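You operate a simulated robot arm through the tools that you are given. There is no shell and no other tool. Be economical: measure what you need, move in short steps, check, and stop when the job is done.

You are at the controls of a simulated two-armed robot. One attempt, no reset.

## Task
Hold the probe holder on the block mat and pull its brown probe.
Fine: probe into the probe jar, then screw the white cap on; holder back where it lay.

The check looks at the end state, three seconds after you hand in, the way a careful person would. Anything else that was tipped, shoved, dropped, spilled or broken makes it a failure. A push-on lid holds only when it is set on centred and level and pressed home; a screw cap is set on level and turned clockwise until tight.

## Robot
Two 7-joint arms with two-finger parallel grippers on one trunk, on a base that drives. Base frame: it is fixed to the floor where the robot stands at the start and does not move with it; the origin is under the middle of the robot, x ahead of it, y to its left, z up; the surface under the hand at the start is at about z = 75. Readings come in cm, rad, newtons and seconds.
The left shoulder is at the start at [6, 14.3, 96.1], the right one opposite. With the tool pointing down near the work surface each hand reaches from about 32 to 74 cm from the robot's upright axis, wherever it stands, measured 20 degrees to its own side. Places, roughly: holder well [80, 10, 80]; inside of the probe jar [90, 20, 80]; top of the block mat [50, 0, 80]. Payload 1.57 kg a hand.
The tool frame of a hand sits at the grasp point between the pads (the TCP): z along the fingers, y along the line on which they close. The tips reach 3 cm beyond it. The gripper opens to 11 cm. The fingers are 2.4 cm wide and 1.2 cm thick; the gripper's body (4.8 by 11.2 cm) begins 7.8 cm behind the TCP.
Orientation is that of the tool frame in the base frame, as a unit quaternion [x, y, z, w]. With the fingers straight down and closing along the base's y, the tool's x points along the base's -x, its y along +y and its z along -z.

## Interface
- The arms move only by the tool play_rows. It takes "left_targets", "right_targets" or both (then of equal length, played together; a hand with none holds still); each is a list of rows, each an object of numbers (a shift or turn left out is 0, a gripper value left out holds the last): "tx", "ty", "tz": the shift along the base's x, y, z in m; "ax", "ay", "az": the turn, a rotation vector about the base's x, y, z in rad; "fingers": the finger opening in m, from 0 to 0.11. In form: [{"tx": .., "ty": .., "tz": .., "ax": .., "ay": .., "az": .., "fingers": ..}, ...]. A call has 1 to 8 rows; each row shifts and turns the commanded pose from where the row before left it. Rows are played at 5 a second. More than 5 cm and 0.15 rad between two rows, or a gripper value outside its range, and nothing of the call is played. A pose out of reach is approached as far as the arm can. The call stops where the force on the tool passes 90 N (or 10 N more than at its start, if that is more) or the arm is blocked; 0.2 s more then pass. The fingers move at their own pace (about 4.5 cm/s each) and stop on an object; they squeeze with about 31 N. The grip force told is the motor's: it shows also when the fingers shut on nothing. Time passes only in rows, and 0.2 s behind the last, so rows that do not move let the fingers close. It gives the time, the measured TCP pose, the force on the tool (base axes), the opening and the grip force at its end, in the units of the frame above (readings bear some noise), with the torque about the TCP (base axes, N m) and any sound that the robot's microphone picked up.
- Cameras (640 x 400 px; columns grow to the right, rows downward): "scene" is now at [4.11, 0.98, 156.65]; the picture's right is [0.13, -0.99, 0.00], its down [-0.79, -0.11, -0.60] and it looks along [0.59, 0.08, -0.80] (base axes); focal length 253 px, centre (320, 200). "left" rides on the left gripper at [7, -1.6, -14.1] in its tool frame; the picture's right is [0.23, 0.97, 0.00], its down [-0.85, 0.20, -0.48] and it looks along [-0.47, 0.11, 0.88] (tool axes); focal length 222 px, centre (320, 200). "right" rides on the right gripper at [7, 1.6, -14.1] in its tool frame; the picture's right is [-0.23, 0.97, 0.00], its down [-0.85, -0.20, -0.48] and it looks along [-0.47, -0.11, 0.88] (tool axes); focal length 222 px, centre (320, 200). There is no depth. A picture from a camera that has moved, and an enlarged one, comes with that camera's place and axes in the base frame and with its lens.
- get_image(camera): a new picture of that camera. No time passes.
- move_column(by): slides the trunk up (or, below 0, down) by that many cm; the arms and the scene camera ride with it, the base frame stays. It gives what a move gives, with no picture.
- steer(legs): drives the robot by 1 to 6 legs, each [ahead, left, turn to the left] in cm, cm and rad, along the robot's own axes; the way and the turn of a leg run together, so that a leg with both is an arc; at most 150 cm and 3.142 rad a leg. The arms and the cameras ride along, it lands a little off, and it stops where it bumps. It gives what a move gives.
- head_to(pan, tilt): turns the head with the scene camera to pan (to the left, within 1.501 rad either way) and tilt (down, from -0.506 to 1.204), counted from straight ahead of the robot. It gives what a move gives.
- enlarge(camera, box): a new picture of the part [left, top, right, bottom] of that camera's present view, enlarged. No time passes.
- job_done(): hands the job in; it is judged then, once.

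Work in short steps. Places have to be worked out from the pictures, the camera data and where the tool is seen: move nearer, look again, correct. Check each grasp and each placing, and mend what went wrong. You have 120 turns and 108 pictures in all, those below and enlarged ones among them. Open the grippers and draw the arms clear of the work before you hand the job in, unless the task says otherwise; then end with one line.

The tools are called after "Request:" as name(argument=value, ...) on one line, values as JSON. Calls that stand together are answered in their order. play_rows: Moves the arms, as the interface text tells. Its arguments: {"type":"object","properties":{"left_targets":{"type":"array"},"right_targets":{"type":"array"}},"required":[]} The other tools are called the same way: move_column (by) slides the trunk up or down; steer (legs) drives the base; head_to (pan, tilt) turns the head that bears the scene camera; get_image (camera) takes a picture; enlarge (camera, box) takes an enlarged picture of a part of a camera's view; job_done () hands the job in.

At the start:

```text
t: 0.0
left_ee_pos: [49.99, 33.27, 111.78]
left_tool_rot: [0.0, 1.0, 0.0, 0.0]
left_wrist_force: [0.7, -0.1, -0.3]
left_ft_torque: [-0.02, 0.01, -0.02]
left_gripper_width: 11.01
left_grip_force: 0.1
right_ee_pos: [52.51, -8.61, 112.41]
right_tool_rot: [0.0, 1.0, 0.0, 0.0]
right_wrist_force: [0.1, -0.4, 0.4]
right_ft_torque: [-0.03, 0.01, 0.01]
right_gripper_width: 10.98
right_grip_force: 0.1
trunk travel left (down, up): [-56.0, 3.0]
robot x, y, heading: [0.11, -0.06, 0.004]
head pan, tilt: [0.136, 0.929]
```

scene: 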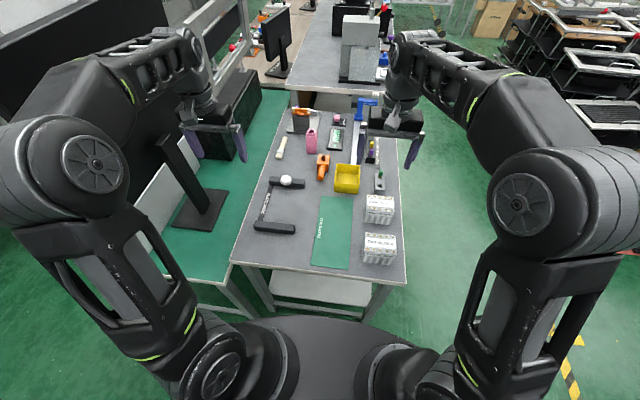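
right: 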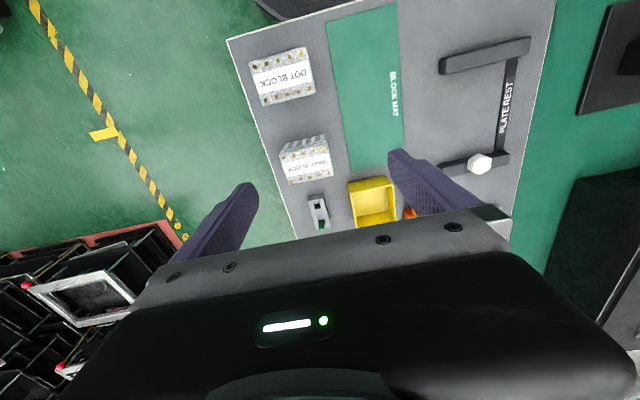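
left: 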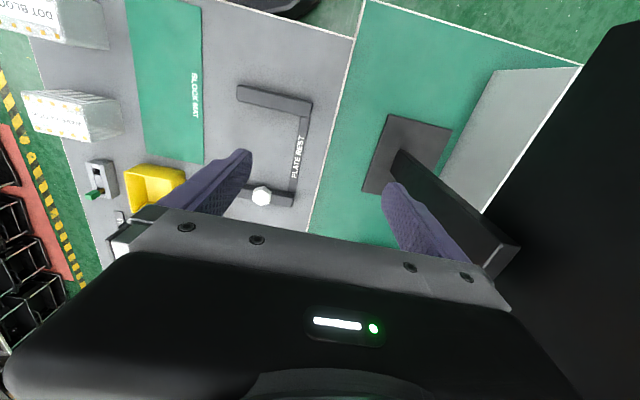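

The table shows a mat, a yellow tray, some blocks and small items further back. I'll enlarge the work area to identify the holder, probe, jar and cap.

Request:
enlarge(camera="scene", box=[260, 90, 420, 190])

Request:
enlarge(camera="scene", box=[230, 160, 420, 280])

```text
4.00 times, centred on (340, 140) of scene
camera zoom: at [4.11, 0.98, 156.65], right [0.13, -0.99, 0.0], down [-0.79, -0.11, -0.6], along [0.59, 0.08, -0.8], focal length 1012 px, centre (240, 440)
```

zoom: 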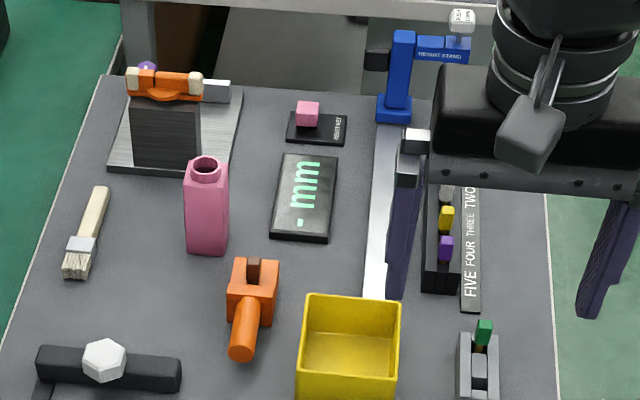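

```text
3.33 times, centred on (325, 220) of scene
camera zoom: at [4.11, 0.98, 156.65], right [0.13, -0.99, 0.0], down [-0.79, -0.11, -0.6], along [0.59, 0.08, -0.8], focal length 843 px, centre (303, 133)
```

zoom: 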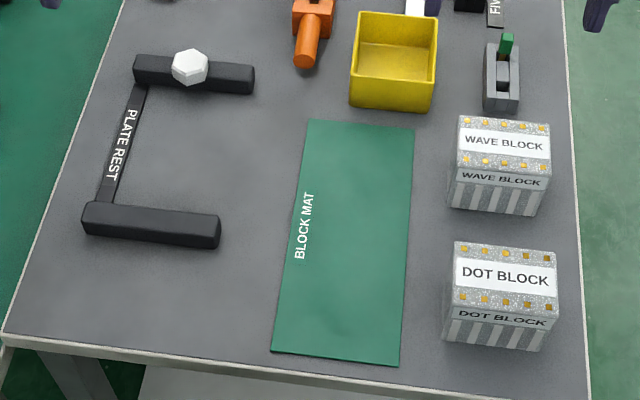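

The orange piece with the handle is the holder with its brown probe. The pink bottle is the jar, and the white hex on the plate rest is the cap. They are beyond reach, so I look down to see how close the base can get to the table.

Request:
head_to(pan=0.0, tilt=1.2)

Request:
get_image(camera="scene")

```text
t: 0.8
left_ee_pos: [49.96, 33.35, 111.72]
left_tool_rot: [0.001, 1.0, 0.0, 0.001]
left_wrist_force: [0.3, 1.4, 0.6]
left_ft_torque: [0.0, 0.0, 0.0]
left_gripper_width: 11.01
left_grip_force: 0.1
right_ee_pos: [52.39, -8.67, 112.36]
right_tool_rot: [0.001, 1.0, 0.001, -0.001]
right_wrist_force: [-0.4, 0.7, 0.0]
right_ft_torque: [0.0, -0.03, -0.02]
right_gripper_width: 11.01
right_grip_force: 0.0
trunk travel left (down, up): [-56.0, 3.0]
robot x, y, heading: [0.11, -0.07, 0.0]
head pan, tilt: [0.0, 1.201]
```

```text
102 pictures are left
camera scene: at [2.38, -0.01, 154.88], right [0.0, -1.0, 0.0], down [-0.93, 0.0, -0.36], along [0.36, 0.0, -0.93], focal length 253 px, centre (320, 200)
```

scene: 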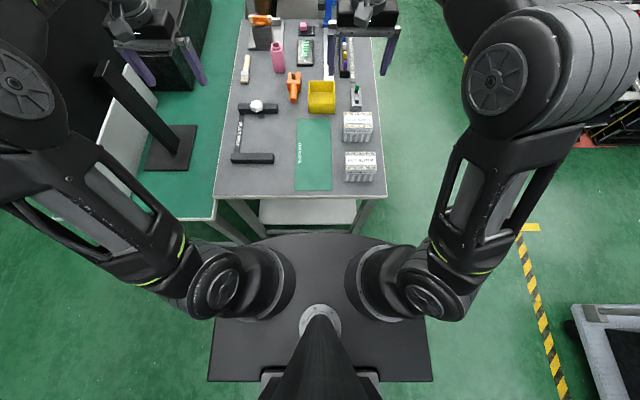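

The base is too wide to fit between the table legs, and the jar is too far from the front. I'll go round to the free right side, which means backing up, strafing right, turning left and sliding along.

Request:
steer(legs=[[-28, 0, 0], [0, -78, 0], [0, 0, 1.5708]])

Request:
head_to(pan=-0.6, tilt=0.8)

Request:
get_image(camera="scene")

```text
t: 10.4
left_ee_pos: [-61.72, -28.77, 111.69]
left_tool_rot: [0.708, -0.707, 0.0, 0.0]
left_wrist_force: [0.5, 0.7, -0.7]
left_ft_torque: [-0.01, 0.01, 0.01]
left_gripper_width: 10.98
left_grip_force: 0.1
right_ee_pos: [-19.67, -25.88, 112.3]
right_tool_rot: [0.709, -0.706, 0.0, 0.0]
right_wrist_force: [-0.2, 0.3, 0.2]
right_ft_torque: [-0.01, 0.0, -0.02]
right_gripper_width: 10.98
right_grip_force: 0.0
trunk travel left (down, up): [-56.0, 3.0]
robot x, y, heading: [-27.99, -78.54, 1.572]
head pan, tilt: [0.0, 1.201]
```

```text
t: 11.4
left_ee_pos: [-61.82, -28.85, 111.74]
left_tool_rot: [0.709, -0.706, 0.0, -0.001]
left_wrist_force: [-0.4, -0.1, -0.5]
left_ft_torque: [0.01, 0.03, -0.02]
left_gripper_width: 11.01
left_grip_force: 0.0
right_ee_pos: [-19.73, -25.9, 112.3]
right_tool_rot: [0.708, -0.706, -0.001, -0.001]
right_wrist_force: [0.2, -0.3, -0.5]
right_ft_torque: [-0.03, 0.03, 0.04]
right_gripper_width: 10.99
right_grip_force: 0.0
trunk travel left (down, up): [-56.0, 3.0]
robot x, y, heading: [-28.18, -78.49, 1.571]
head pan, tilt: [-0.6, 0.799]
```

```text
101 pictures are left
camera scene: at [-23.88, -74.8, 157.65], right [0.83, -0.56, 0.0], down [-0.4, -0.59, -0.7], along [0.39, 0.58, -0.72], focal length 253 px, centre (320, 200)
```

scene: 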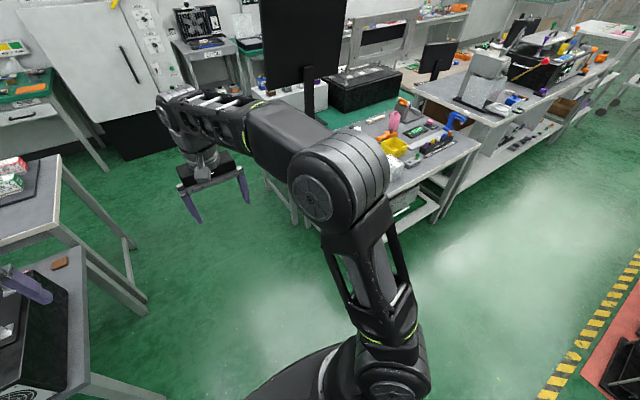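

The route along the right side is clear, so I slide right alongside the table.

Request:
steer(legs=[[0, -106, 0], [12, 0, 0]])

Request:
head_to(pan=0.0, tilt=1.1)

Request:
get_image(camera="scene")

```text
t: 17.7
left_ee_pos: [45.2, -16.19, 111.65]
left_tool_rot: [0.709, -0.705, 0.001, 0.0]
left_wrist_force: [0.4, 0.3, -0.7]
left_ft_torque: [-0.07, -0.02, 0.0]
left_gripper_width: 10.99
left_grip_force: 0.0
right_ee_pos: [87.26, -13.34, 112.27]
right_tool_rot: [0.71, -0.704, 0.0, 0.001]
right_wrist_force: [0.6, 1.1, -0.4]
right_ft_torque: [-0.06, -0.01, -0.01]
right_gripper_width: 11.02
right_grip_force: 0.0
trunk travel left (down, up): [-56.0, 3.0]
robot x, y, heading: [78.96, -65.84, 1.582]
head pan, tilt: [-0.6, 0.799]
```

```text
t: 18.7
left_ee_pos: [45.34, -16.21, 111.74]
left_tool_rot: [0.709, -0.705, 0.0, 0.0]
left_wrist_force: [-0.3, 0.0, -0.1]
left_ft_torque: [0.01, -0.03, 0.01]
left_gripper_width: 11.01
left_grip_force: 0.0
right_ee_pos: [87.31, -13.4, 112.31]
right_tool_rot: [0.71, -0.704, 0.0, 0.0]
right_wrist_force: [0.1, 0.4, 0.4]
right_ft_torque: [0.02, -0.02, -0.03]
right_gripper_width: 11.02
right_grip_force: 0.1
trunk travel left (down, up): [-56.0, 3.0]
robot x, y, heading: [78.87, -65.64, 1.579]
head pan, tilt: [0.0, 1.1]
```

```text
100 pictures are left
camera scene: at [78.66, -62.73, 155.48], right [1.0, 0.01, 0.0], down [0.0, -0.89, -0.45], along [0.0, 0.45, -0.89], focal length 253 px, centre (320, 200)
```

scene: 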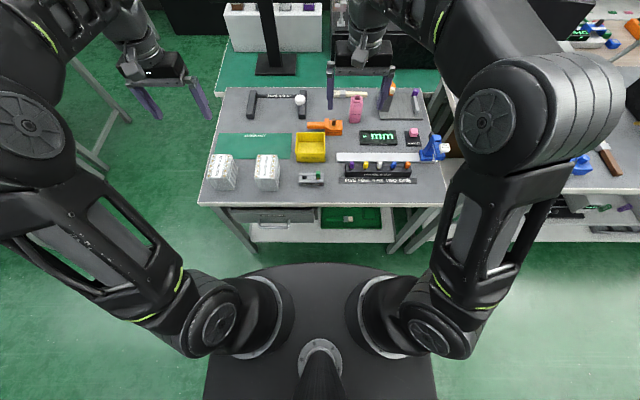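

I'm alongside, about 8–10 cm from the shelf. I'll advance 8 cm carefully.

Request:
steer(legs=[[8, 0, 0]])

Request:
get_image(camera="scene")

```text
t: 19.8
left_ee_pos: [45.07, -8.24, 111.64]
left_tool_rot: [0.709, -0.705, 0.0, 0.0]
left_wrist_force: [-0.2, 0.7, -0.3]
left_ft_torque: [-0.04, -0.03, 0.02]
left_gripper_width: 11.0
left_grip_force: 0.2
right_ee_pos: [87.16, -5.44, 112.14]
right_tool_rot: [0.709, -0.705, 0.0, 0.0]
right_wrist_force: [-0.5, -0.1, 0.1]
right_ft_torque: [-0.01, 0.0, 0.0]
right_gripper_width: 11.02
right_grip_force: 0.0
trunk travel left (down, up): [-56.0, 3.0]
robot x, y, heading: [78.91, -57.96, 1.577]
head pan, tilt: [0.0, 1.1]
```

```text
99 pictures are left
camera scene: at [78.6, -54.6, 155.47], right [1.0, 0.01, 0.0], down [0.01, -0.89, -0.45], along [0.0, 0.45, -0.89], focal length 253 px, centre (320, 200)
```

scene: 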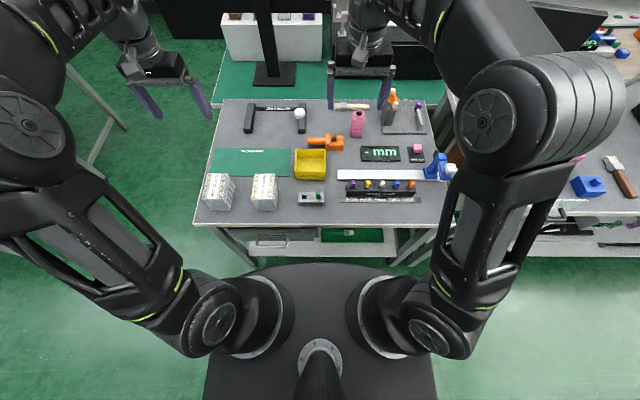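

Not yet touching, so I creep on 5 cm.

Request:
steer(legs=[[4, 0, 0]])

Request:
get_image(camera="scene")

```text
t: 20.7
left_ee_pos: [45.2, -4.16, 111.59]
left_tool_rot: [0.71, -0.704, 0.0, 0.001]
left_wrist_force: [-0.2, 0.2, -0.6]
left_ft_torque: [-0.04, -0.01, -0.01]
left_gripper_width: 10.99
left_grip_force: 0.0
right_ee_pos: [87.19, -1.31, 112.24]
right_tool_rot: [0.709, -0.705, 0.001, 0.001]
right_wrist_force: [0.1, -0.1, -0.5]
right_ft_torque: [-0.03, 0.0, -0.02]
right_gripper_width: 10.99
right_grip_force: 0.1
trunk travel left (down, up): [-56.0, 3.0]
robot x, y, heading: [78.93, -54.06, 1.579]
head pan, tilt: [0.0, 1.1]
```

```text
98 pictures are left
camera scene: at [78.57, -50.54, 155.47], right [1.0, 0.01, 0.0], down [0.01, -0.89, -0.45], along [0.0, 0.45, -0.89], focal length 253 px, centre (320, 200)
```

scene: 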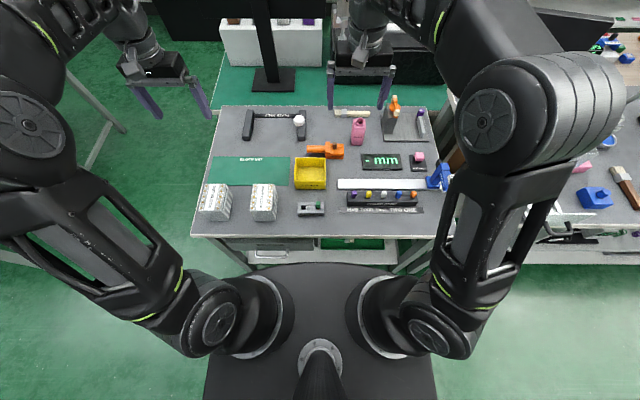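

I zoom in on the work area from here for detail.

Request:
enlarge(camera="scene", box=[290, 80, 450, 180])

Request:
enlarge(camera="scene", box=[200, 90, 360, 190])

```text
4.00 times, centred on (370, 130) of scene
camera zoom: at [78.57, -50.54, 155.47], right [1.0, 0.01, 0.0], down [0.01, -0.89, -0.45], along [0.0, 0.45, -0.89], focal length 1012 px, centre (120, 480)
```

zoom: 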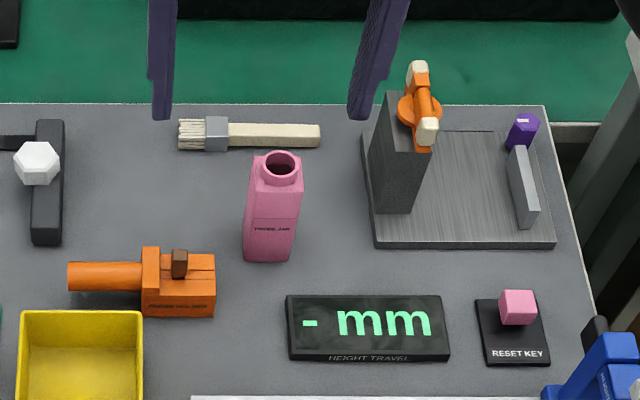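

```text
4.00 times, centred on (280, 140) of scene
camera zoom: at [78.57, -50.54, 155.47], right [1.0, 0.01, 0.0], down [0.01, -0.89, -0.45], along [0.0, 0.45, -0.89], focal length 1012 px, centre (480, 440)
```

zoom: 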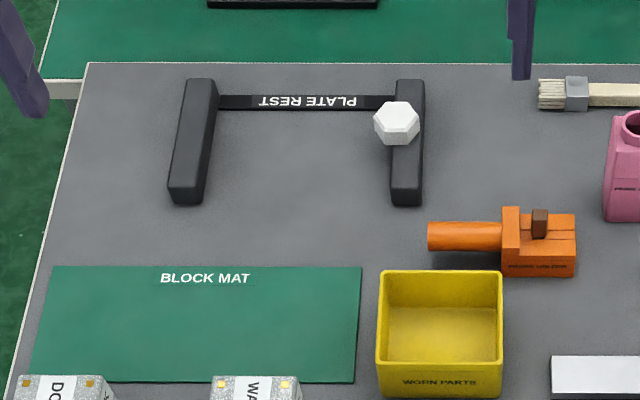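

The holder's handle points to −x, with its centre near (77, 10.6). The probe is near (84, 10), the jar near (90, 20) and the cap near (70, 23). I clear the right hand away and bring the left hand above the handle, turning it so it closes along y.

Request:
play_rows(left_targets=[{"tx": 0.02, "ty": 0.018, "az": -0.147}, {"tx": 0.04, "ty": 0.018, "az": -0.147}, {"tx": 0.04, "ty": 0.018, "az": -0.147}, {"tx": 0.04, "ty": 0.018, "az": -0.147}, {"tx": 0.04, "ty": 0.018, "az": -0.147, "tz": -0.03}, {"tx": 0.04, "ty": 0.018, "az": -0.147, "tz": -0.03}, {"tx": 0.04, "ty": 0.018, "az": -0.147, "tz": -0.03}, {"tx": 0.03, "ty": 0.018, "az": -0.147, "tz": -0.03}], right_targets=[{"tx": 0.04, "tz": 0.01, "ty": -0.01}, {"tx": 0.04, "tz": 0.01, "ty": -0.01}, {"tx": 0.04, "ty": -0.01}, {"tx": 0.03, "ty": -0.01}, {"tx": 0.02, "ty": -0.02}, {}, {}, {}])

Request:
play_rows(left_targets=[{"az": -0.131}, {"az": -0.131}, {"az": -0.131}, {}])

Request:
get_image(camera="left")

Request:
get_image(camera="scene")

```text
refused: row 5 steps farther than a row can; nothing moved
```

```text
t: 21.7
left_ee_pos: [45.16, -4.23, 111.67]
left_tool_rot: [-0.557, 0.83, 0.0, 0.0]
left_wrist_force: [0.4, 0.8, 0.2]
left_ft_torque: [0.01, -0.01, -0.01]
left_gripper_width: 11.02
left_grip_force: 0.0
right_ee_pos: [87.27, -1.52, 112.37]
right_tool_rot: [0.71, -0.704, -0.001, 0.0]
right_wrist_force: [-0.4, 0.0, 0.1]
right_ft_torque: [0.01, -0.03, 0.02]
right_gripper_width: 11.01
right_grip_force: 0.1
trunk travel left (down, up): [-56.0, 3.0]
robot x, y, heading: [78.96, -54.0, 1.579]
head pan, tilt: [0.0, 1.1]
```

```text
95 pictures are left
camera left: at [44.01, -11.35, 125.73], right [-0.99, 0.16, 0.0], down [0.14, 0.87, 0.48], along [0.08, 0.47, -0.88], focal length 222 px, centre (320, 200)
```

left: 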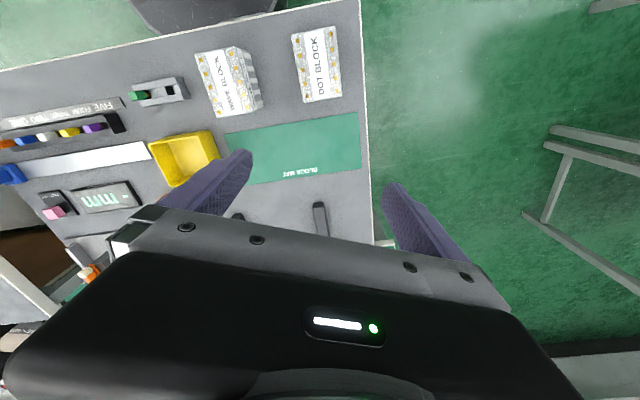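

```text
94 pictures are left
camera scene: at [78.58, -50.82, 155.48], right [1.0, 0.01, 0.0], down [0.01, -0.89, -0.45], along [0.0, 0.45, -0.89], focal length 253 px, centre (320, 200)
```

scene: 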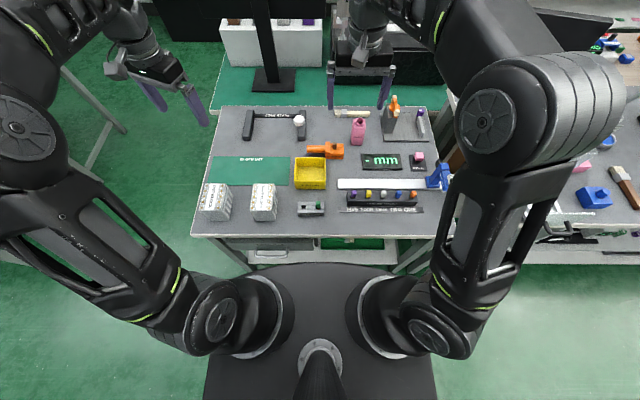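

The first call was refused because a step was too long, and only the turn was played. I retry with steps within the limit.

Request:
play_rows(left_targets=[{"tx": 0.02, "ty": 0.018, "az": -0.147}, {"tx": 0.04, "ty": 0.018, "az": -0.147}, {"tx": 0.04, "ty": 0.018, "az": -0.147}, {"tx": 0.04, "ty": 0.018, "az": -0.147}, {"tx": 0.04, "ty": 0.018, "az": -0.147, "tz": -0.02}, {"tx": 0.04, "ty": 0.018, "az": -0.147, "tz": -0.02}, {"tx": 0.04, "ty": 0.018, "az": -0.147, "tz": -0.02}, {"tx": 0.03, "ty": 0.018, "az": -0.147, "tz": -0.02}], right_targets=[{"tx": 0.04, "tz": 0.01, "ty": -0.01}, {"tx": 0.04, "tz": 0.01, "ty": -0.01}, {"tx": 0.04, "ty": -0.01}, {"tx": 0.03, "ty": -0.01}, {"tx": 0.02, "ty": -0.02}, {}, {}, {}])

Request:
get_image(camera="left")

Request:
get_image(camera="scene")

```text
t: 23.5
left_ee_pos: [71.21, 8.77, 103.65]
left_tool_rot: [-0.059, 0.998, 0.002, 0.0]
left_wrist_force: [-1.0, -0.4, 0.1]
left_ft_torque: [0.02, 0.0, 0.01]
left_gripper_width: 11.01
left_grip_force: 0.2
left hand out of reach, approached as far as the arm can: row 4
right_ee_pos: [104.23, -7.43, 114.16]
right_tool_rot: [0.709, -0.705, 0.0, 0.0]
right_wrist_force: [-0.2, -0.5, -0.2]
right_ft_torque: [0.01, 0.0, 0.0]
right_gripper_width: 11.01
right_grip_force: 0.0
trunk travel left (down, up): [-56.0, 3.0]
robot x, y, heading: [78.6, -54.21, 1.576]
head pan, tilt: [0.0, 1.1]
```

```text
93 pictures are left
camera left: at [64.47, 6.42, 117.65], right [-0.34, 0.94, 0.0], down [0.82, 0.3, 0.48], along [0.45, 0.17, -0.88], focal length 222 px, centre (320, 200)
```

left: 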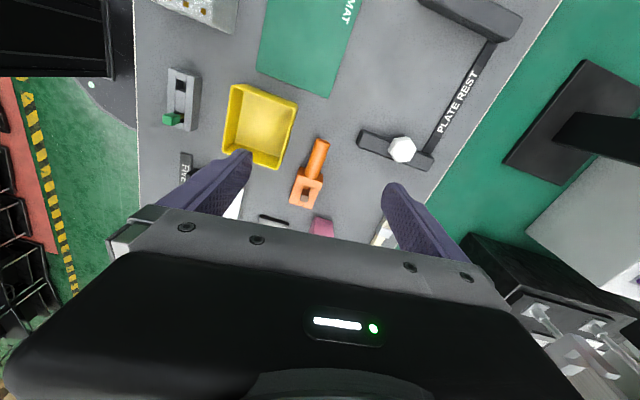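

```text
92 pictures are left
camera scene: at [78.6, -50.71, 155.48], right [1.0, 0.01, 0.0], down [0.01, -0.89, -0.45], along [0.0, 0.45, -0.89], focal length 253 px, centre (320, 200)
```

scene: 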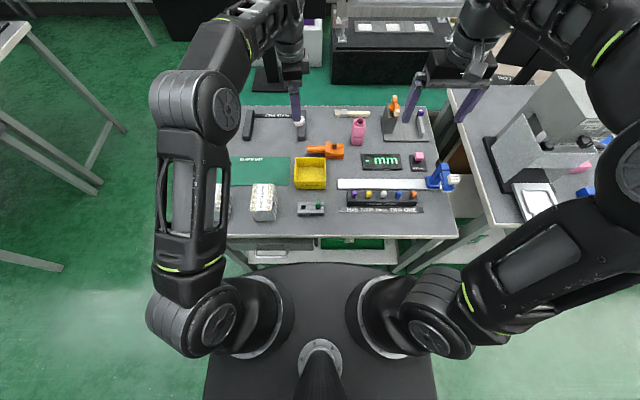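

The handle reads about (76.1, 10.5). I correct the turn and descend to z≈88 over it, narrowing the fingers to 6 cm because the bin is close by.

Request:
play_rows(left_targets=[{"tx": 0.018, "ty": 0.006, "az": -0.04, "tz": -0.03, "fingers": 0.06}, {"tx": 0.018, "ty": 0.006, "az": -0.04, "tz": -0.04}, {"tx": 0.017, "ty": 0.005, "az": -0.038, "tz": -0.04}, {"tz": -0.04}, {}])

Request:
get_image(camera="left")

```text
t: 24.7
left_ee_pos: [76.58, 10.37, 88.77]
left_tool_rot: [0.0, 1.0, 0.002, 0.001]
left_wrist_force: [0.1, 0.0, 0.1]
left_ft_torque: [0.01, 0.01, 0.02]
left_gripper_width: 5.99
left_grip_force: 0.0
right_ee_pos: [104.2, -7.67, 114.28]
right_tool_rot: [0.71, -0.705, 0.0, 0.0]
right_wrist_force: [-0.2, 0.9, 0.3]
right_ft_torque: [-0.02, -0.01, -0.01]
right_gripper_width: 11.01
right_grip_force: 0.1
trunk travel left (down, up): [-56.0, 3.0]
robot x, y, heading: [78.88, -54.08, 1.578]
head pan, tilt: [0.0, 1.1]
```

```text
91 pictures are left
camera left: at [69.59, 8.82, 102.71], right [-0.23, 0.97, 0.0], down [0.85, 0.2, 0.48], along [0.47, 0.11, -0.88], focal length 222 px, centre (320, 200)
```

left: 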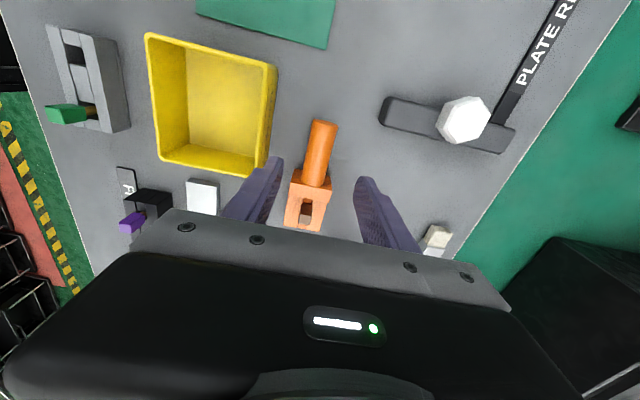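

The handle axis runs from (73.5, 10.1) to (80.7, 10.7). I turn by 0.08 to be square to it and descend to about z 80.7.

Request:
play_rows(left_targets=[{"tx": 0.003, "az": 0.08, "tz": -0.02}, {"tz": -0.03}, {"tz": -0.03}, {}])

Request:
get_image(camera="left")

Request:
enlarge(camera="scene", box=[270, 90, 370, 190])

```text
t: 25.7
left_ee_pos: [76.64, 10.35, 80.69]
left_tool_rot: [-0.04, 0.999, 0.002, 0.001]
left_wrist_force: [-0.4, 0.6, -0.2]
left_ft_torque: [0.02, -0.01, -0.03]
left_gripper_width: 6.03
left_grip_force: 0.0
right_ee_pos: [104.26, -7.63, 114.37]
right_tool_rot: [0.709, -0.705, 0.0, 0.0]
right_wrist_force: [-0.8, -0.3, -0.1]
right_ft_torque: [-0.01, -0.03, 0.01]
right_gripper_width: 11.0
right_grip_force: 0.0
trunk travel left (down, up): [-56.0, 3.0]
robot x, y, heading: [78.85, -54.03, 1.579]
head pan, tilt: [0.0, 1.1]
```

```text
90 pictures are left
camera left: at [69.98, 8.16, 94.75], right [-0.3, 0.95, 0.0], down [0.84, 0.27, 0.48], along [0.46, 0.15, -0.88], focal length 222 px, centre (320, 200)
```

left: 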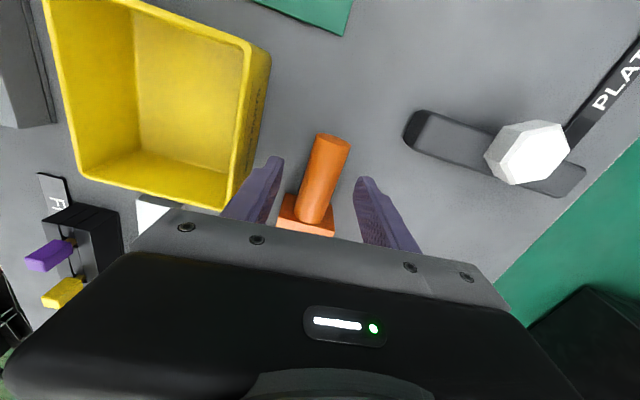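

```text
4.00 times, centred on (320, 140) of scene
camera zoom: at [78.59, -50.83, 155.48], right [1.0, 0.01, 0.0], down [0.01, -0.89, -0.45], along [0.0, 0.45, -0.89], focal length 1012 px, centre (320, 440)
```

zoom: 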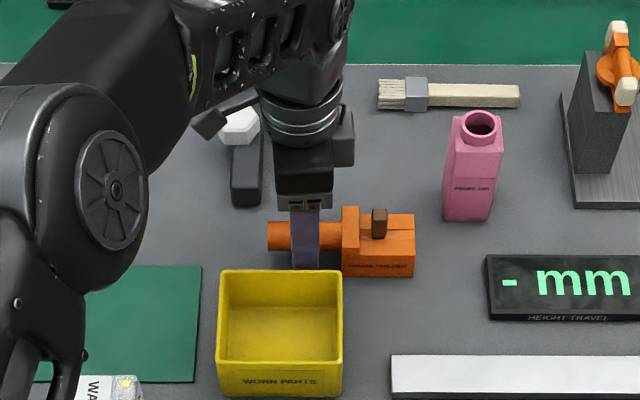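

The handle is centred between the fingers. I lower 1.5 cm more and close.

Request:
play_rows(left_targets=[{"tz": -0.015, "az": -0.03}, {}, {"fingers": 0.0}, {}, {}, {}, {}])

Request:
get_image(camera="left")

```text
t: 27.3
left_ee_pos: [76.69, 10.28, 79.29]
left_tool_rot: [-0.026, 1.0, 0.001, 0.001]
left_wrist_force: [-0.6, -0.5, 0.2]
left_ft_torque: [-0.04, 0.01, -0.02]
left_gripper_width: 2.73
left_grip_force: 30.8
right_ee_pos: [104.18, -7.63, 114.35]
right_tool_rot: [0.71, -0.704, 0.0, 0.0]
right_wrist_force: [-0.4, 0.3, -0.1]
right_ft_torque: [0.02, -0.01, 0.01]
right_gripper_width: 10.99
right_grip_force: 0.1
trunk travel left (down, up): [-56.0, 3.0]
robot x, y, heading: [78.83, -54.35, 1.576]
head pan, tilt: [0.0, 1.1]
```

```text
88 pictures are left
camera left: at [69.93, 8.38, 93.24], right [-0.28, 0.96, 0.0], down [0.84, 0.24, 0.48], along [0.46, 0.13, -0.88], focal length 222 px, centre (320, 200)
```

left: 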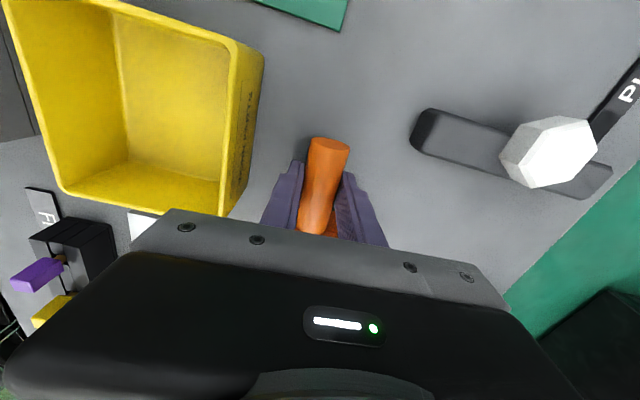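

Gripped at 2.73 cm (return pose 76.7, 10.3, 79.3). I lift it 12 cm.

Request:
play_rows(left_targets=[{"tz": 0.02}, {"tz": 0.03}, {"tz": 0.03}, {"tz": 0.04}, {}])

Request:
enlarge(camera="scene", box=[250, 70, 410, 170])

```text
t: 28.5
left_ee_pos: [76.89, 10.53, 91.24]
left_tool_rot: [-0.025, 1.0, 0.0, 0.001]
left_wrist_force: [0.1, -0.8, -1.7]
left_ft_torque: [0.0, 0.14, -0.02]
left_gripper_width: 2.72
left_grip_force: 31.1
right_ee_pos: [104.3, -7.61, 114.23]
right_tool_rot: [0.71, -0.705, 0.001, 0.0]
right_wrist_force: [0.0, 0.1, -0.3]
right_ft_torque: [-0.02, 0.01, -0.02]
right_gripper_width: 11.01
right_grip_force: 0.2
trunk travel left (down, up): [-56.0, 3.0]
robot x, y, heading: [78.89, -54.22, 1.575]
head pan, tilt: [0.0, 1.1]
```

```text
4.00 times, centred on (330, 120) of scene
camera zoom: at [78.6, -50.75, 155.47], right [1.0, 0.01, 0.0], down [0.01, -0.89, -0.45], along [0.0, 0.45, -0.89], focal length 1012 px, centre (280, 520)
```

zoom: 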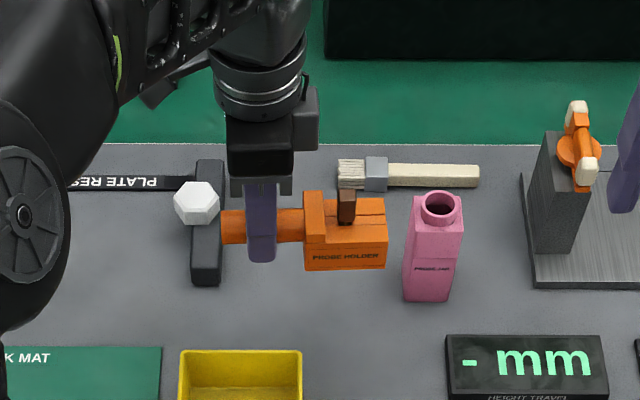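

Lifted level. I drive 12 cm left so both arms reach the mat comfortably, then lower the holder over it.

Request:
steer(legs=[[0, 12, 0]])

Request:
play_rows(left_targets=[{"tx": -0.035, "ty": -0.02}, {"tx": -0.035, "ty": -0.02}, {"tx": -0.035, "ty": -0.02}, {"tx": -0.035, "ty": -0.02}, {}])

Request:
get_image(camera="scene")

Request:
get_image(camera="left")

```text
t: 29.7
left_ee_pos: [64.52, 10.27, 91.23]
left_tool_rot: [-0.025, 1.0, 0.001, 0.002]
left_wrist_force: [-0.8, 0.5, -1.2]
left_ft_torque: [-0.02, 0.09, 0.01]
left_gripper_width: 2.73
left_grip_force: 31.2
right_ee_pos: [92.0, -7.73, 114.39]
right_tool_rot: [0.71, -0.705, 0.0, -0.001]
right_wrist_force: [-1.2, -0.2, -0.1]
right_ft_torque: [0.0, -0.05, 0.01]
right_gripper_width: 10.97
right_grip_force: 0.1
trunk travel left (down, up): [-56.0, 3.0]
robot x, y, heading: [66.6, -54.52, 1.576]
head pan, tilt: [0.0, 1.1]
```

```text
t: 30.9
left_ee_pos: [50.61, 2.34, 91.1]
left_tool_rot: [-0.026, 1.0, 0.001, 0.001]
left_wrist_force: [0.2, 0.4, -1.9]
left_ft_torque: [-0.02, 0.11, -0.02]
left_gripper_width: 2.73
left_grip_force: 30.1
right_ee_pos: [92.21, -7.64, 114.3]
right_tool_rot: [0.71, -0.705, 0.0, 0.0]
right_wrist_force: [-0.7, -0.3, 0.6]
right_ft_torque: [-0.01, 0.04, 0.0]
right_gripper_width: 11.0
right_grip_force: 0.2
trunk travel left (down, up): [-56.0, 3.0]
robot x, y, heading: [66.6, -54.59, 1.581]
head pan, tilt: [0.0, 1.1]
```

```text
86 pictures are left
camera scene: at [66.52, -50.84, 155.47], right [1.0, 0.01, 0.0], down [0.01, -0.89, -0.45], along [0.0, 0.45, -0.89], focal length 253 px, centre (320, 200)
```

scene: 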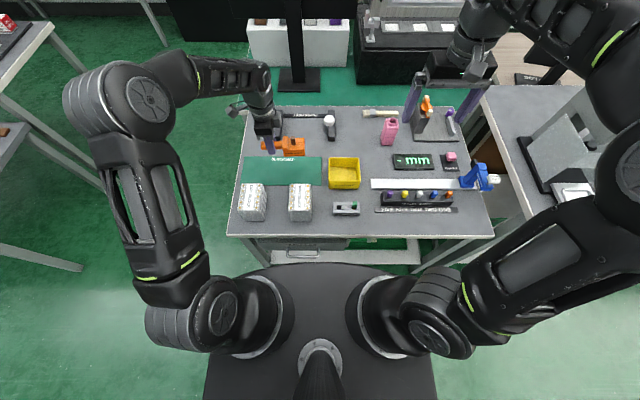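

```text
85 pictures are left
camera left: at [43.81, 0.4, 105.12], right [-0.28, 0.96, 0.0], down [0.84, 0.24, 0.48], along [0.46, 0.13, -0.88], focal length 222 px, centre (320, 200)
```

left: 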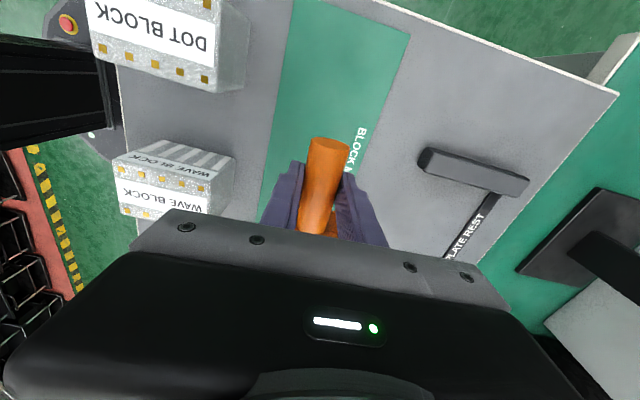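

It's over the mat with clearance to the wave block. I descend gently until it touches.

Request:
play_rows(left_targets=[{"tz": -0.035}, {"tz": -0.035}, {"tz": -0.03}, {"tz": -0.01}, {}])

Request:
play_rows(left_targets=[{"tz": -0.003}, {"tz": -0.002}, {"tz": -0.002}, {}])

Request:
enlarge(camera="scene", box=[220, 100, 380, 200])

```text
t: 32.1
left_ee_pos: [50.73, 2.34, 80.09]
left_tool_rot: [-0.025, 1.0, 0.001, 0.0]
left_wrist_force: [1.1, 0.4, -2.1]
left_ft_torque: [-0.03, 0.09, 0.01]
left_gripper_width: 2.68
left_grip_force: 30.9
right_ee_pos: [92.16, -7.62, 114.27]
right_tool_rot: [0.709, -0.705, -0.001, 0.0]
right_wrist_force: [0.5, 0.5, 0.1]
right_ft_torque: [-0.01, -0.01, -0.04]
right_gripper_width: 11.01
right_grip_force: 0.0
trunk travel left (down, up): [-56.0, 3.0]
robot x, y, heading: [66.68, -54.12, 1.579]
head pan, tilt: [0.0, 1.1]
```

```text
t: 33.1
left_ee_pos: [50.66, 2.35, 79.57]
left_tool_rot: [-0.026, 1.0, 0.002, 0.001]
left_wrist_force: [-1.5, -0.4, 5.1]
left_ft_torque: [-0.04, -0.56, -0.07]
left_gripper_width: 2.7
left_grip_force: 31.0
right_ee_pos: [92.1, -7.73, 114.24]
right_tool_rot: [0.71, -0.705, -0.001, -0.001]
right_wrist_force: [-0.7, -0.6, -0.2]
right_ft_torque: [-0.01, -0.04, 0.02]
right_gripper_width: 10.99
right_grip_force: 0.0
trunk travel left (down, up): [-56.0, 3.0]
robot x, y, heading: [66.77, -54.22, 1.579]
head pan, tilt: [0.0, 1.1]
```

```text
4.00 times, centred on (300, 150) of scene
camera zoom: at [66.47, -50.95, 155.49], right [1.0, 0.01, 0.0], down [0.01, -0.89, -0.45], along [0.0, 0.45, -0.89], focal length 1012 px, centre (400, 400)
```

zoom: 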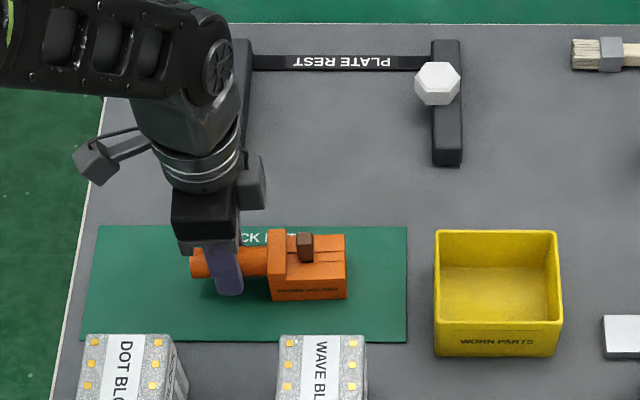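

Seated on the mat with about 5 N of contact, and the left hand keeps holding. I bring the right hand over toward the probe near (58, 2), turning it to close along y.

Request:
play_rows(right_targets=[{"tx": -0.028, "ty": 0.01, "tz": -0.01, "az": 0.143}, {"tx": -0.028, "ty": 0.01, "tz": -0.01, "az": 0.143}, {"tx": -0.028, "ty": 0.01, "tz": -0.01, "az": 0.143}, {"tx": -0.028, "ty": 0.01, "tz": -0.01, "az": 0.143}, {"tx": -0.028, "ty": 0.01, "tz": -0.01, "az": 0.143}, {"tx": -0.028, "ty": 0.01, "tz": -0.01, "az": 0.143}, {"tx": -0.028, "ty": 0.01, "tz": -0.01, "az": 0.143}, {"tx": -0.028, "ty": 0.01, "tz": -0.01, "az": 0.143}])

Request:
play_rows(right_targets=[{"tx": -0.01, "ty": 0.01, "tz": -0.01, "az": 0.143, "fingers": 0.05}, {"tx": -0.01, "ty": 0.01, "tz": -0.01, "az": 0.143}, {"az": 0.14}, {"ay": 0.12}, {"ay": 0.12}, {"ay": 0.11}, {}])

Request:
get_image(camera="right")

Request:
get_image(camera="scene")

```text
t: 34.9
left_ee_pos: [50.72, 2.33, 79.62]
left_tool_rot: [-0.025, 1.0, 0.001, 0.001]
left_wrist_force: [-1.8, 2.2, 7.7]
left_ft_torque: [0.05, -0.18, 0.07]
left_gripper_width: 2.72
left_grip_force: 30.9
right_ee_pos: [69.69, 0.27, 106.35]
right_tool_rot: [0.978, -0.207, -0.001, -0.001]
right_wrist_force: [-0.2, -0.2, -0.4]
right_ft_torque: [-0.01, 0.0, 0.03]
right_gripper_width: 11.0
right_grip_force: 0.0
trunk travel left (down, up): [-56.0, 3.0]
robot x, y, heading: [66.75, -54.24, 1.576]
head pan, tilt: [0.0, 1.1]
```

```text
t: 36.5
left_ee_pos: [50.92, 2.25, 79.41]
left_tool_rot: [-0.025, 1.0, 0.002, 0.001]
left_wrist_force: [-1.2, 0.7, 9.6]
left_ft_torque: [0.06, -0.25, 0.04]
left_gripper_width: 2.72
left_grip_force: 30.9
right_ee_pos: [67.61, 2.17, 104.28]
right_tool_rot: [0.984, 0.003, -0.176, 0.0]
right_wrist_force: [0.1, 0.2, -0.1]
right_ft_torque: [-0.04, 0.01, 0.0]
right_gripper_width: 4.99
right_grip_force: 0.0
trunk travel left (down, up): [-56.0, 3.0]
robot x, y, heading: [66.61, -54.56, 1.582]
head pan, tilt: [0.0, 1.1]
```

```text
83 pictures are left
camera right: at [79.13, 0.59, 115.22], right [-0.21, -0.98, 0.08], down [-0.64, 0.19, 0.74], along [-0.74, 0.11, -0.66], focal length 222 px, centre (320, 200)
```

right: 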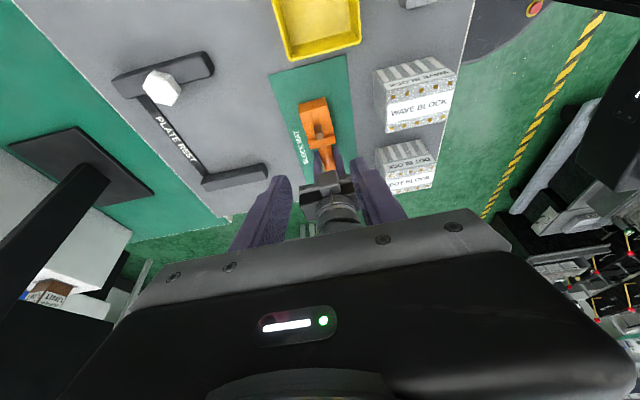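

```text
82 pictures are left
camera scene: at [66.48, -50.96, 155.48], right [1.0, 0.01, 0.0], down [0.01, -0.89, -0.45], along [0.0, 0.45, -0.89], focal length 253 px, centre (320, 200)
```

scene: 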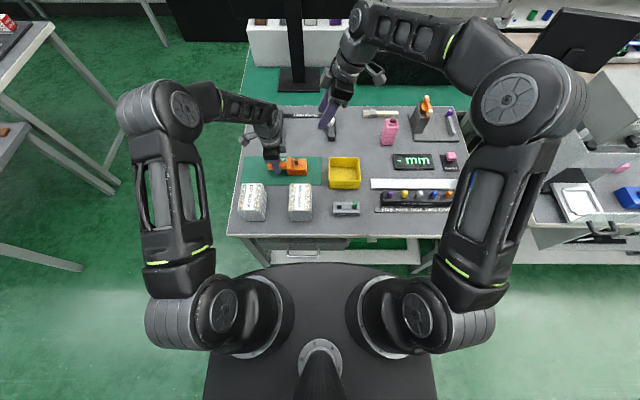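

The right hand is oriented and leans to +x. The probe reads about (58.5, 2.5), so I descend partway toward it and look.

Request:
play_rows(right_targets=[{"tx": -0.02, "tz": -0.03}, {"tx": -0.02, "tz": -0.035}, {"tx": -0.02, "tz": -0.035}, {"tz": -0.02}, {}])

Request:
get_image(camera="right")

Request:
enlarge(camera="scene", box=[240, 120, 340, 200])

```text
t: 37.7
left_ee_pos: [50.83, 2.4, 79.57]
left_tool_rot: [-0.025, 1.0, 0.002, 0.002]
left_wrist_force: [-0.8, 0.4, 7.3]
left_ft_torque: [0.02, -0.26, 0.03]
left_gripper_width: 2.73
left_grip_force: 31.1
right_ee_pos: [61.71, 2.26, 92.36]
right_tool_rot: [0.985, 0.002, -0.174, 0.0]
right_wrist_force: [-0.3, 0.7, -0.4]
right_ft_torque: [-0.02, 0.01, 0.0]
right_gripper_width: 5.0
right_grip_force: 0.0
trunk travel left (down, up): [-56.0, 3.0]
robot x, y, heading: [66.64, -54.17, 1.581]
head pan, tilt: [0.0, 1.1]
```

```text
81 pictures are left
camera right: at [73.2, 0.61, 103.2], right [-0.21, -0.98, 0.08], down [-0.64, 0.19, 0.74], along [-0.74, 0.11, -0.66], focal length 222 px, centre (320, 200)
```

right: 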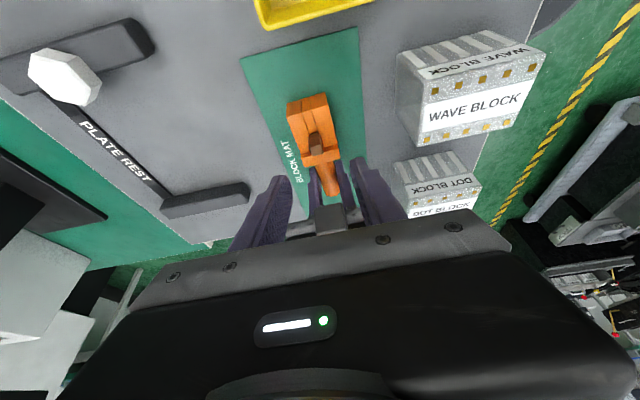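

```text
5.00 times, centred on (290, 160) of scene
camera zoom: at [66.49, -50.96, 155.48], right [1.0, 0.01, 0.0], down [0.01, -0.89, -0.45], along [0.0, 0.45, -0.89], focal length 1265 px, centre (470, 400)
```

zoom: 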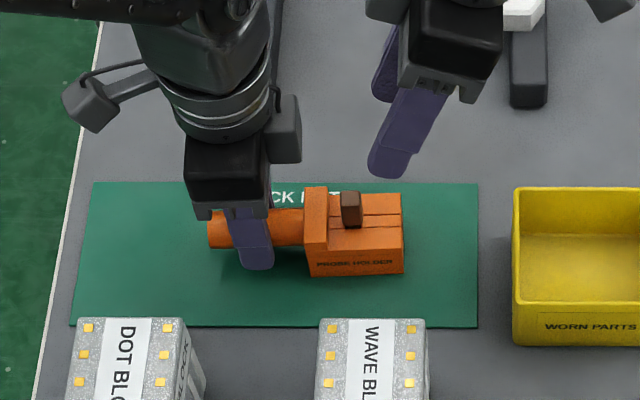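

The probe sits at about (58, 2.4) with its top near z 82. I move to just above it and check alignment.

Request:
play_rows(right_targets=[{"tx": -0.01, "ty": 0.001, "tz": -0.025}, {"tx": -0.015, "ty": 0.001, "tz": -0.025}, {"tz": -0.015, "fingers": 0.04}, {}])

Request:
enlarge(camera="right", box=[240, 70, 400, 230])

Request:
enlarge(camera="scene", box=[240, 120, 340, 200])

```text
t: 38.7
left_ee_pos: [50.7, 2.29, 79.5]
left_tool_rot: [-0.024, 1.0, 0.002, 0.001]
left_wrist_force: [0.3, 0.7, 6.6]
left_ft_torque: [-0.02, -0.25, -0.01]
left_gripper_width: 2.69
left_grip_force: 31.4
right_ee_pos: [59.07, 2.41, 85.71]
right_tool_rot: [0.985, 0.002, -0.175, -0.002]
right_wrist_force: [0.9, -1.0, 0.1]
right_ft_torque: [0.03, 0.03, 0.01]
right_gripper_width: 4.02
right_grip_force: 0.0
trunk travel left (down, up): [-56.0, 3.0]
robot x, y, heading: [66.72, -54.51, 1.583]
head pan, tilt: [0.0, 1.1]
```

```text
2.50 times, centred on (320, 150) of right
camera zoom: at [70.57, 0.82, 96.76], right [-0.21, -0.98, 0.08], down [-0.64, 0.19, 0.74], along [-0.74, 0.11, -0.66], focal length 555 px, centre (320, 325)
```

zoom: 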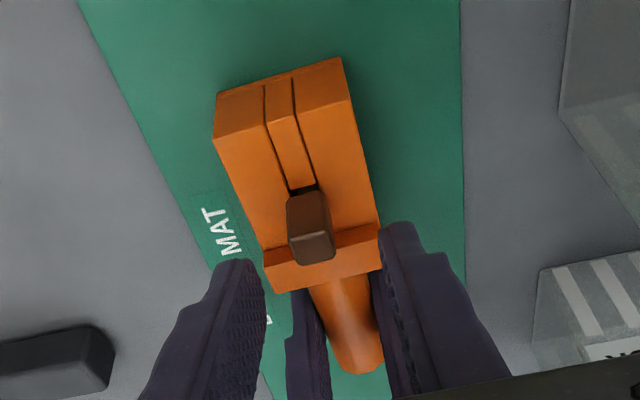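

```text
5.00 times, centred on (290, 160) of scene
camera zoom: at [66.49, -50.95, 155.48], right [1.0, 0.01, 0.0], down [0.01, -0.89, -0.45], along [0.0, 0.45, -0.89], focal length 1265 px, centre (470, 400)
```

zoom: 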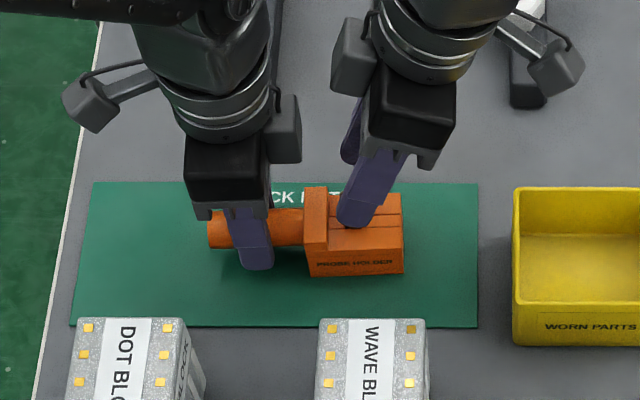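

Fingers straddle the probe, which is slightly to +y of the middle. I shift 0.3 cm, lower 2 cm and close.

Request:
play_rows(right_targets=[{"ty": 0.003, "tz": -0.01}, {"tz": -0.009}, {}])

Request:
enlarge(camera="right", box=[240, 70, 400, 230])

Request:
enlarge(camera="scene", box=[260, 130, 340, 190])

```text
t: 39.5
left_ee_pos: [50.71, 2.3, 79.48]
left_tool_rot: [-0.025, 1.0, 0.002, 0.001]
left_wrist_force: [0.4, -0.6, 5.5]
left_ft_torque: [0.01, -0.23, 0.05]
left_gripper_width: 2.72
left_grip_force: 31.0
right_ee_pos: [59.22, 2.73, 83.94]
right_tool_rot: [0.985, 0.002, -0.174, -0.001]
right_wrist_force: [0.6, 0.0, 0.9]
right_ft_torque: [-0.01, -0.02, -0.04]
right_gripper_width: 3.99
right_grip_force: 0.0
trunk travel left (down, up): [-56.0, 3.0]
robot x, y, heading: [66.61, -54.16, 1.575]
head pan, tilt: [0.0, 1.1]
```

```text
2.50 times, centred on (320, 150) of right
camera zoom: at [70.61, 1.13, 94.83], right [-0.21, -0.97, 0.08], down [-0.64, 0.19, 0.74], along [-0.74, 0.11, -0.66], focal length 555 px, centre (320, 325)
```

zoom: 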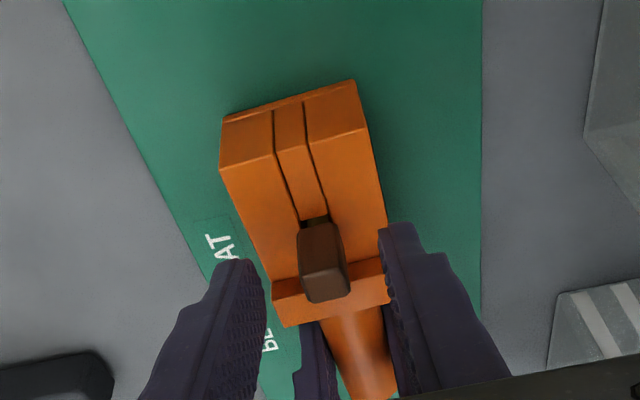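

```text
6.67 times, centred on (300, 160) of scene
camera zoom: at [66.49, -50.94, 155.48], right [1.0, 0.01, 0.0], down [0.01, -0.89, -0.45], along [0.0, 0.45, -0.89], focal length 1687 px, centre (453, 467)
```

zoom: 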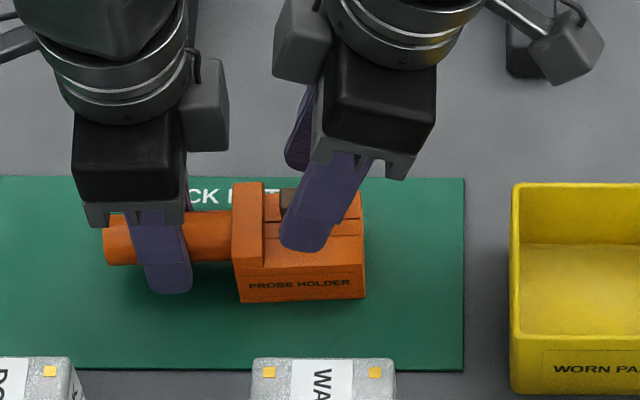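

The fingers are about 0.4 cm too far to +x. I nudge over, go 3 mm lower and close on the probe.

Request:
play_rows(right_targets=[{"tx": -0.004, "tz": -0.003}, {}, {"fingers": 0.0}, {}, {}, {}, {}])

Request:
enlarge(camera="right", box=[240, 70, 400, 230])

```text
t: 41.1
left_ee_pos: [50.66, 2.38, 79.56]
left_tool_rot: [-0.025, 1.0, 0.002, 0.001]
left_wrist_force: [1.0, 3.6, 0.0]
left_ft_torque: [-0.11, 0.06, -0.1]
left_gripper_width: 2.7
left_grip_force: 30.7
right_ee_pos: [58.68, 2.74, 83.62]
right_tool_rot: [0.985, 0.003, -0.174, 0.0]
right_wrist_force: [0.3, -6.2, 2.8]
right_ft_torque: [-0.11, -0.01, 0.44]
right_gripper_width: 1.38
right_grip_force: 30.6
trunk travel left (down, up): [-56.0, 3.0]
robot x, y, heading: [66.89, -54.1, 1.575]
head pan, tilt: [0.0, 1.1]
```

```text
2.50 times, centred on (320, 150) of right
camera zoom: at [70.21, 1.11, 94.57], right [-0.21, -0.98, 0.08], down [-0.64, 0.19, 0.74], along [-0.74, 0.11, -0.66], focal length 555 px, centre (320, 325)
```

zoom: 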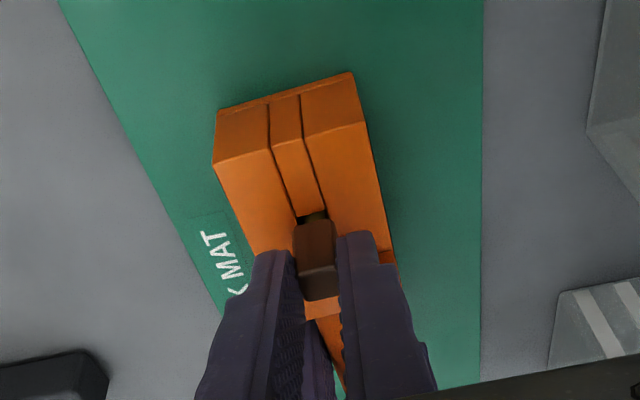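

Gripped at 1.38 cm. I pull it straight up in small steps while the left hand holds the holder down.

Request:
play_rows(right_targets=[{"ty": -0.001, "tz": 0.003}, {"tz": 0.004}, {"tz": 0.005}, {"tz": 0.006}, {}])

Request:
enlarge(camera="scene", box=[260, 130, 340, 190])

```text
t: 42.3
left_ee_pos: [50.65, 2.38, 79.5]
left_tool_rot: [-0.025, 1.0, 0.002, 0.001]
left_wrist_force: [1.1, 0.3, 3.2]
left_ft_torque: [0.03, -0.18, 0.0]
left_gripper_width: 2.72
left_grip_force: 30.9
right_ee_pos: [58.85, 2.63, 85.35]
right_tool_rot: [0.985, 0.003, -0.175, 0.0]
right_wrist_force: [-0.5, 0.5, -0.3]
right_ft_torque: [-0.02, -0.01, 0.02]
right_gripper_width: 1.36
right_grip_force: 29.9
trunk travel left (down, up): [-56.0, 3.0]
robot x, y, heading: [67.1, -54.1, 1.584]
head pan, tilt: [0.0, 1.1]
```

```text
6.67 times, centred on (300, 160) of scene
camera zoom: at [66.5, -50.9, 155.48], right [1.0, 0.01, 0.0], down [0.01, -0.89, -0.45], along [0.0, 0.45, -0.89], focal length 1687 px, centre (453, 467)
```

zoom: 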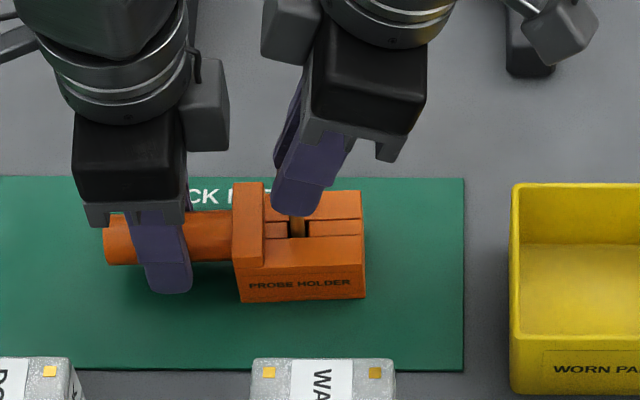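

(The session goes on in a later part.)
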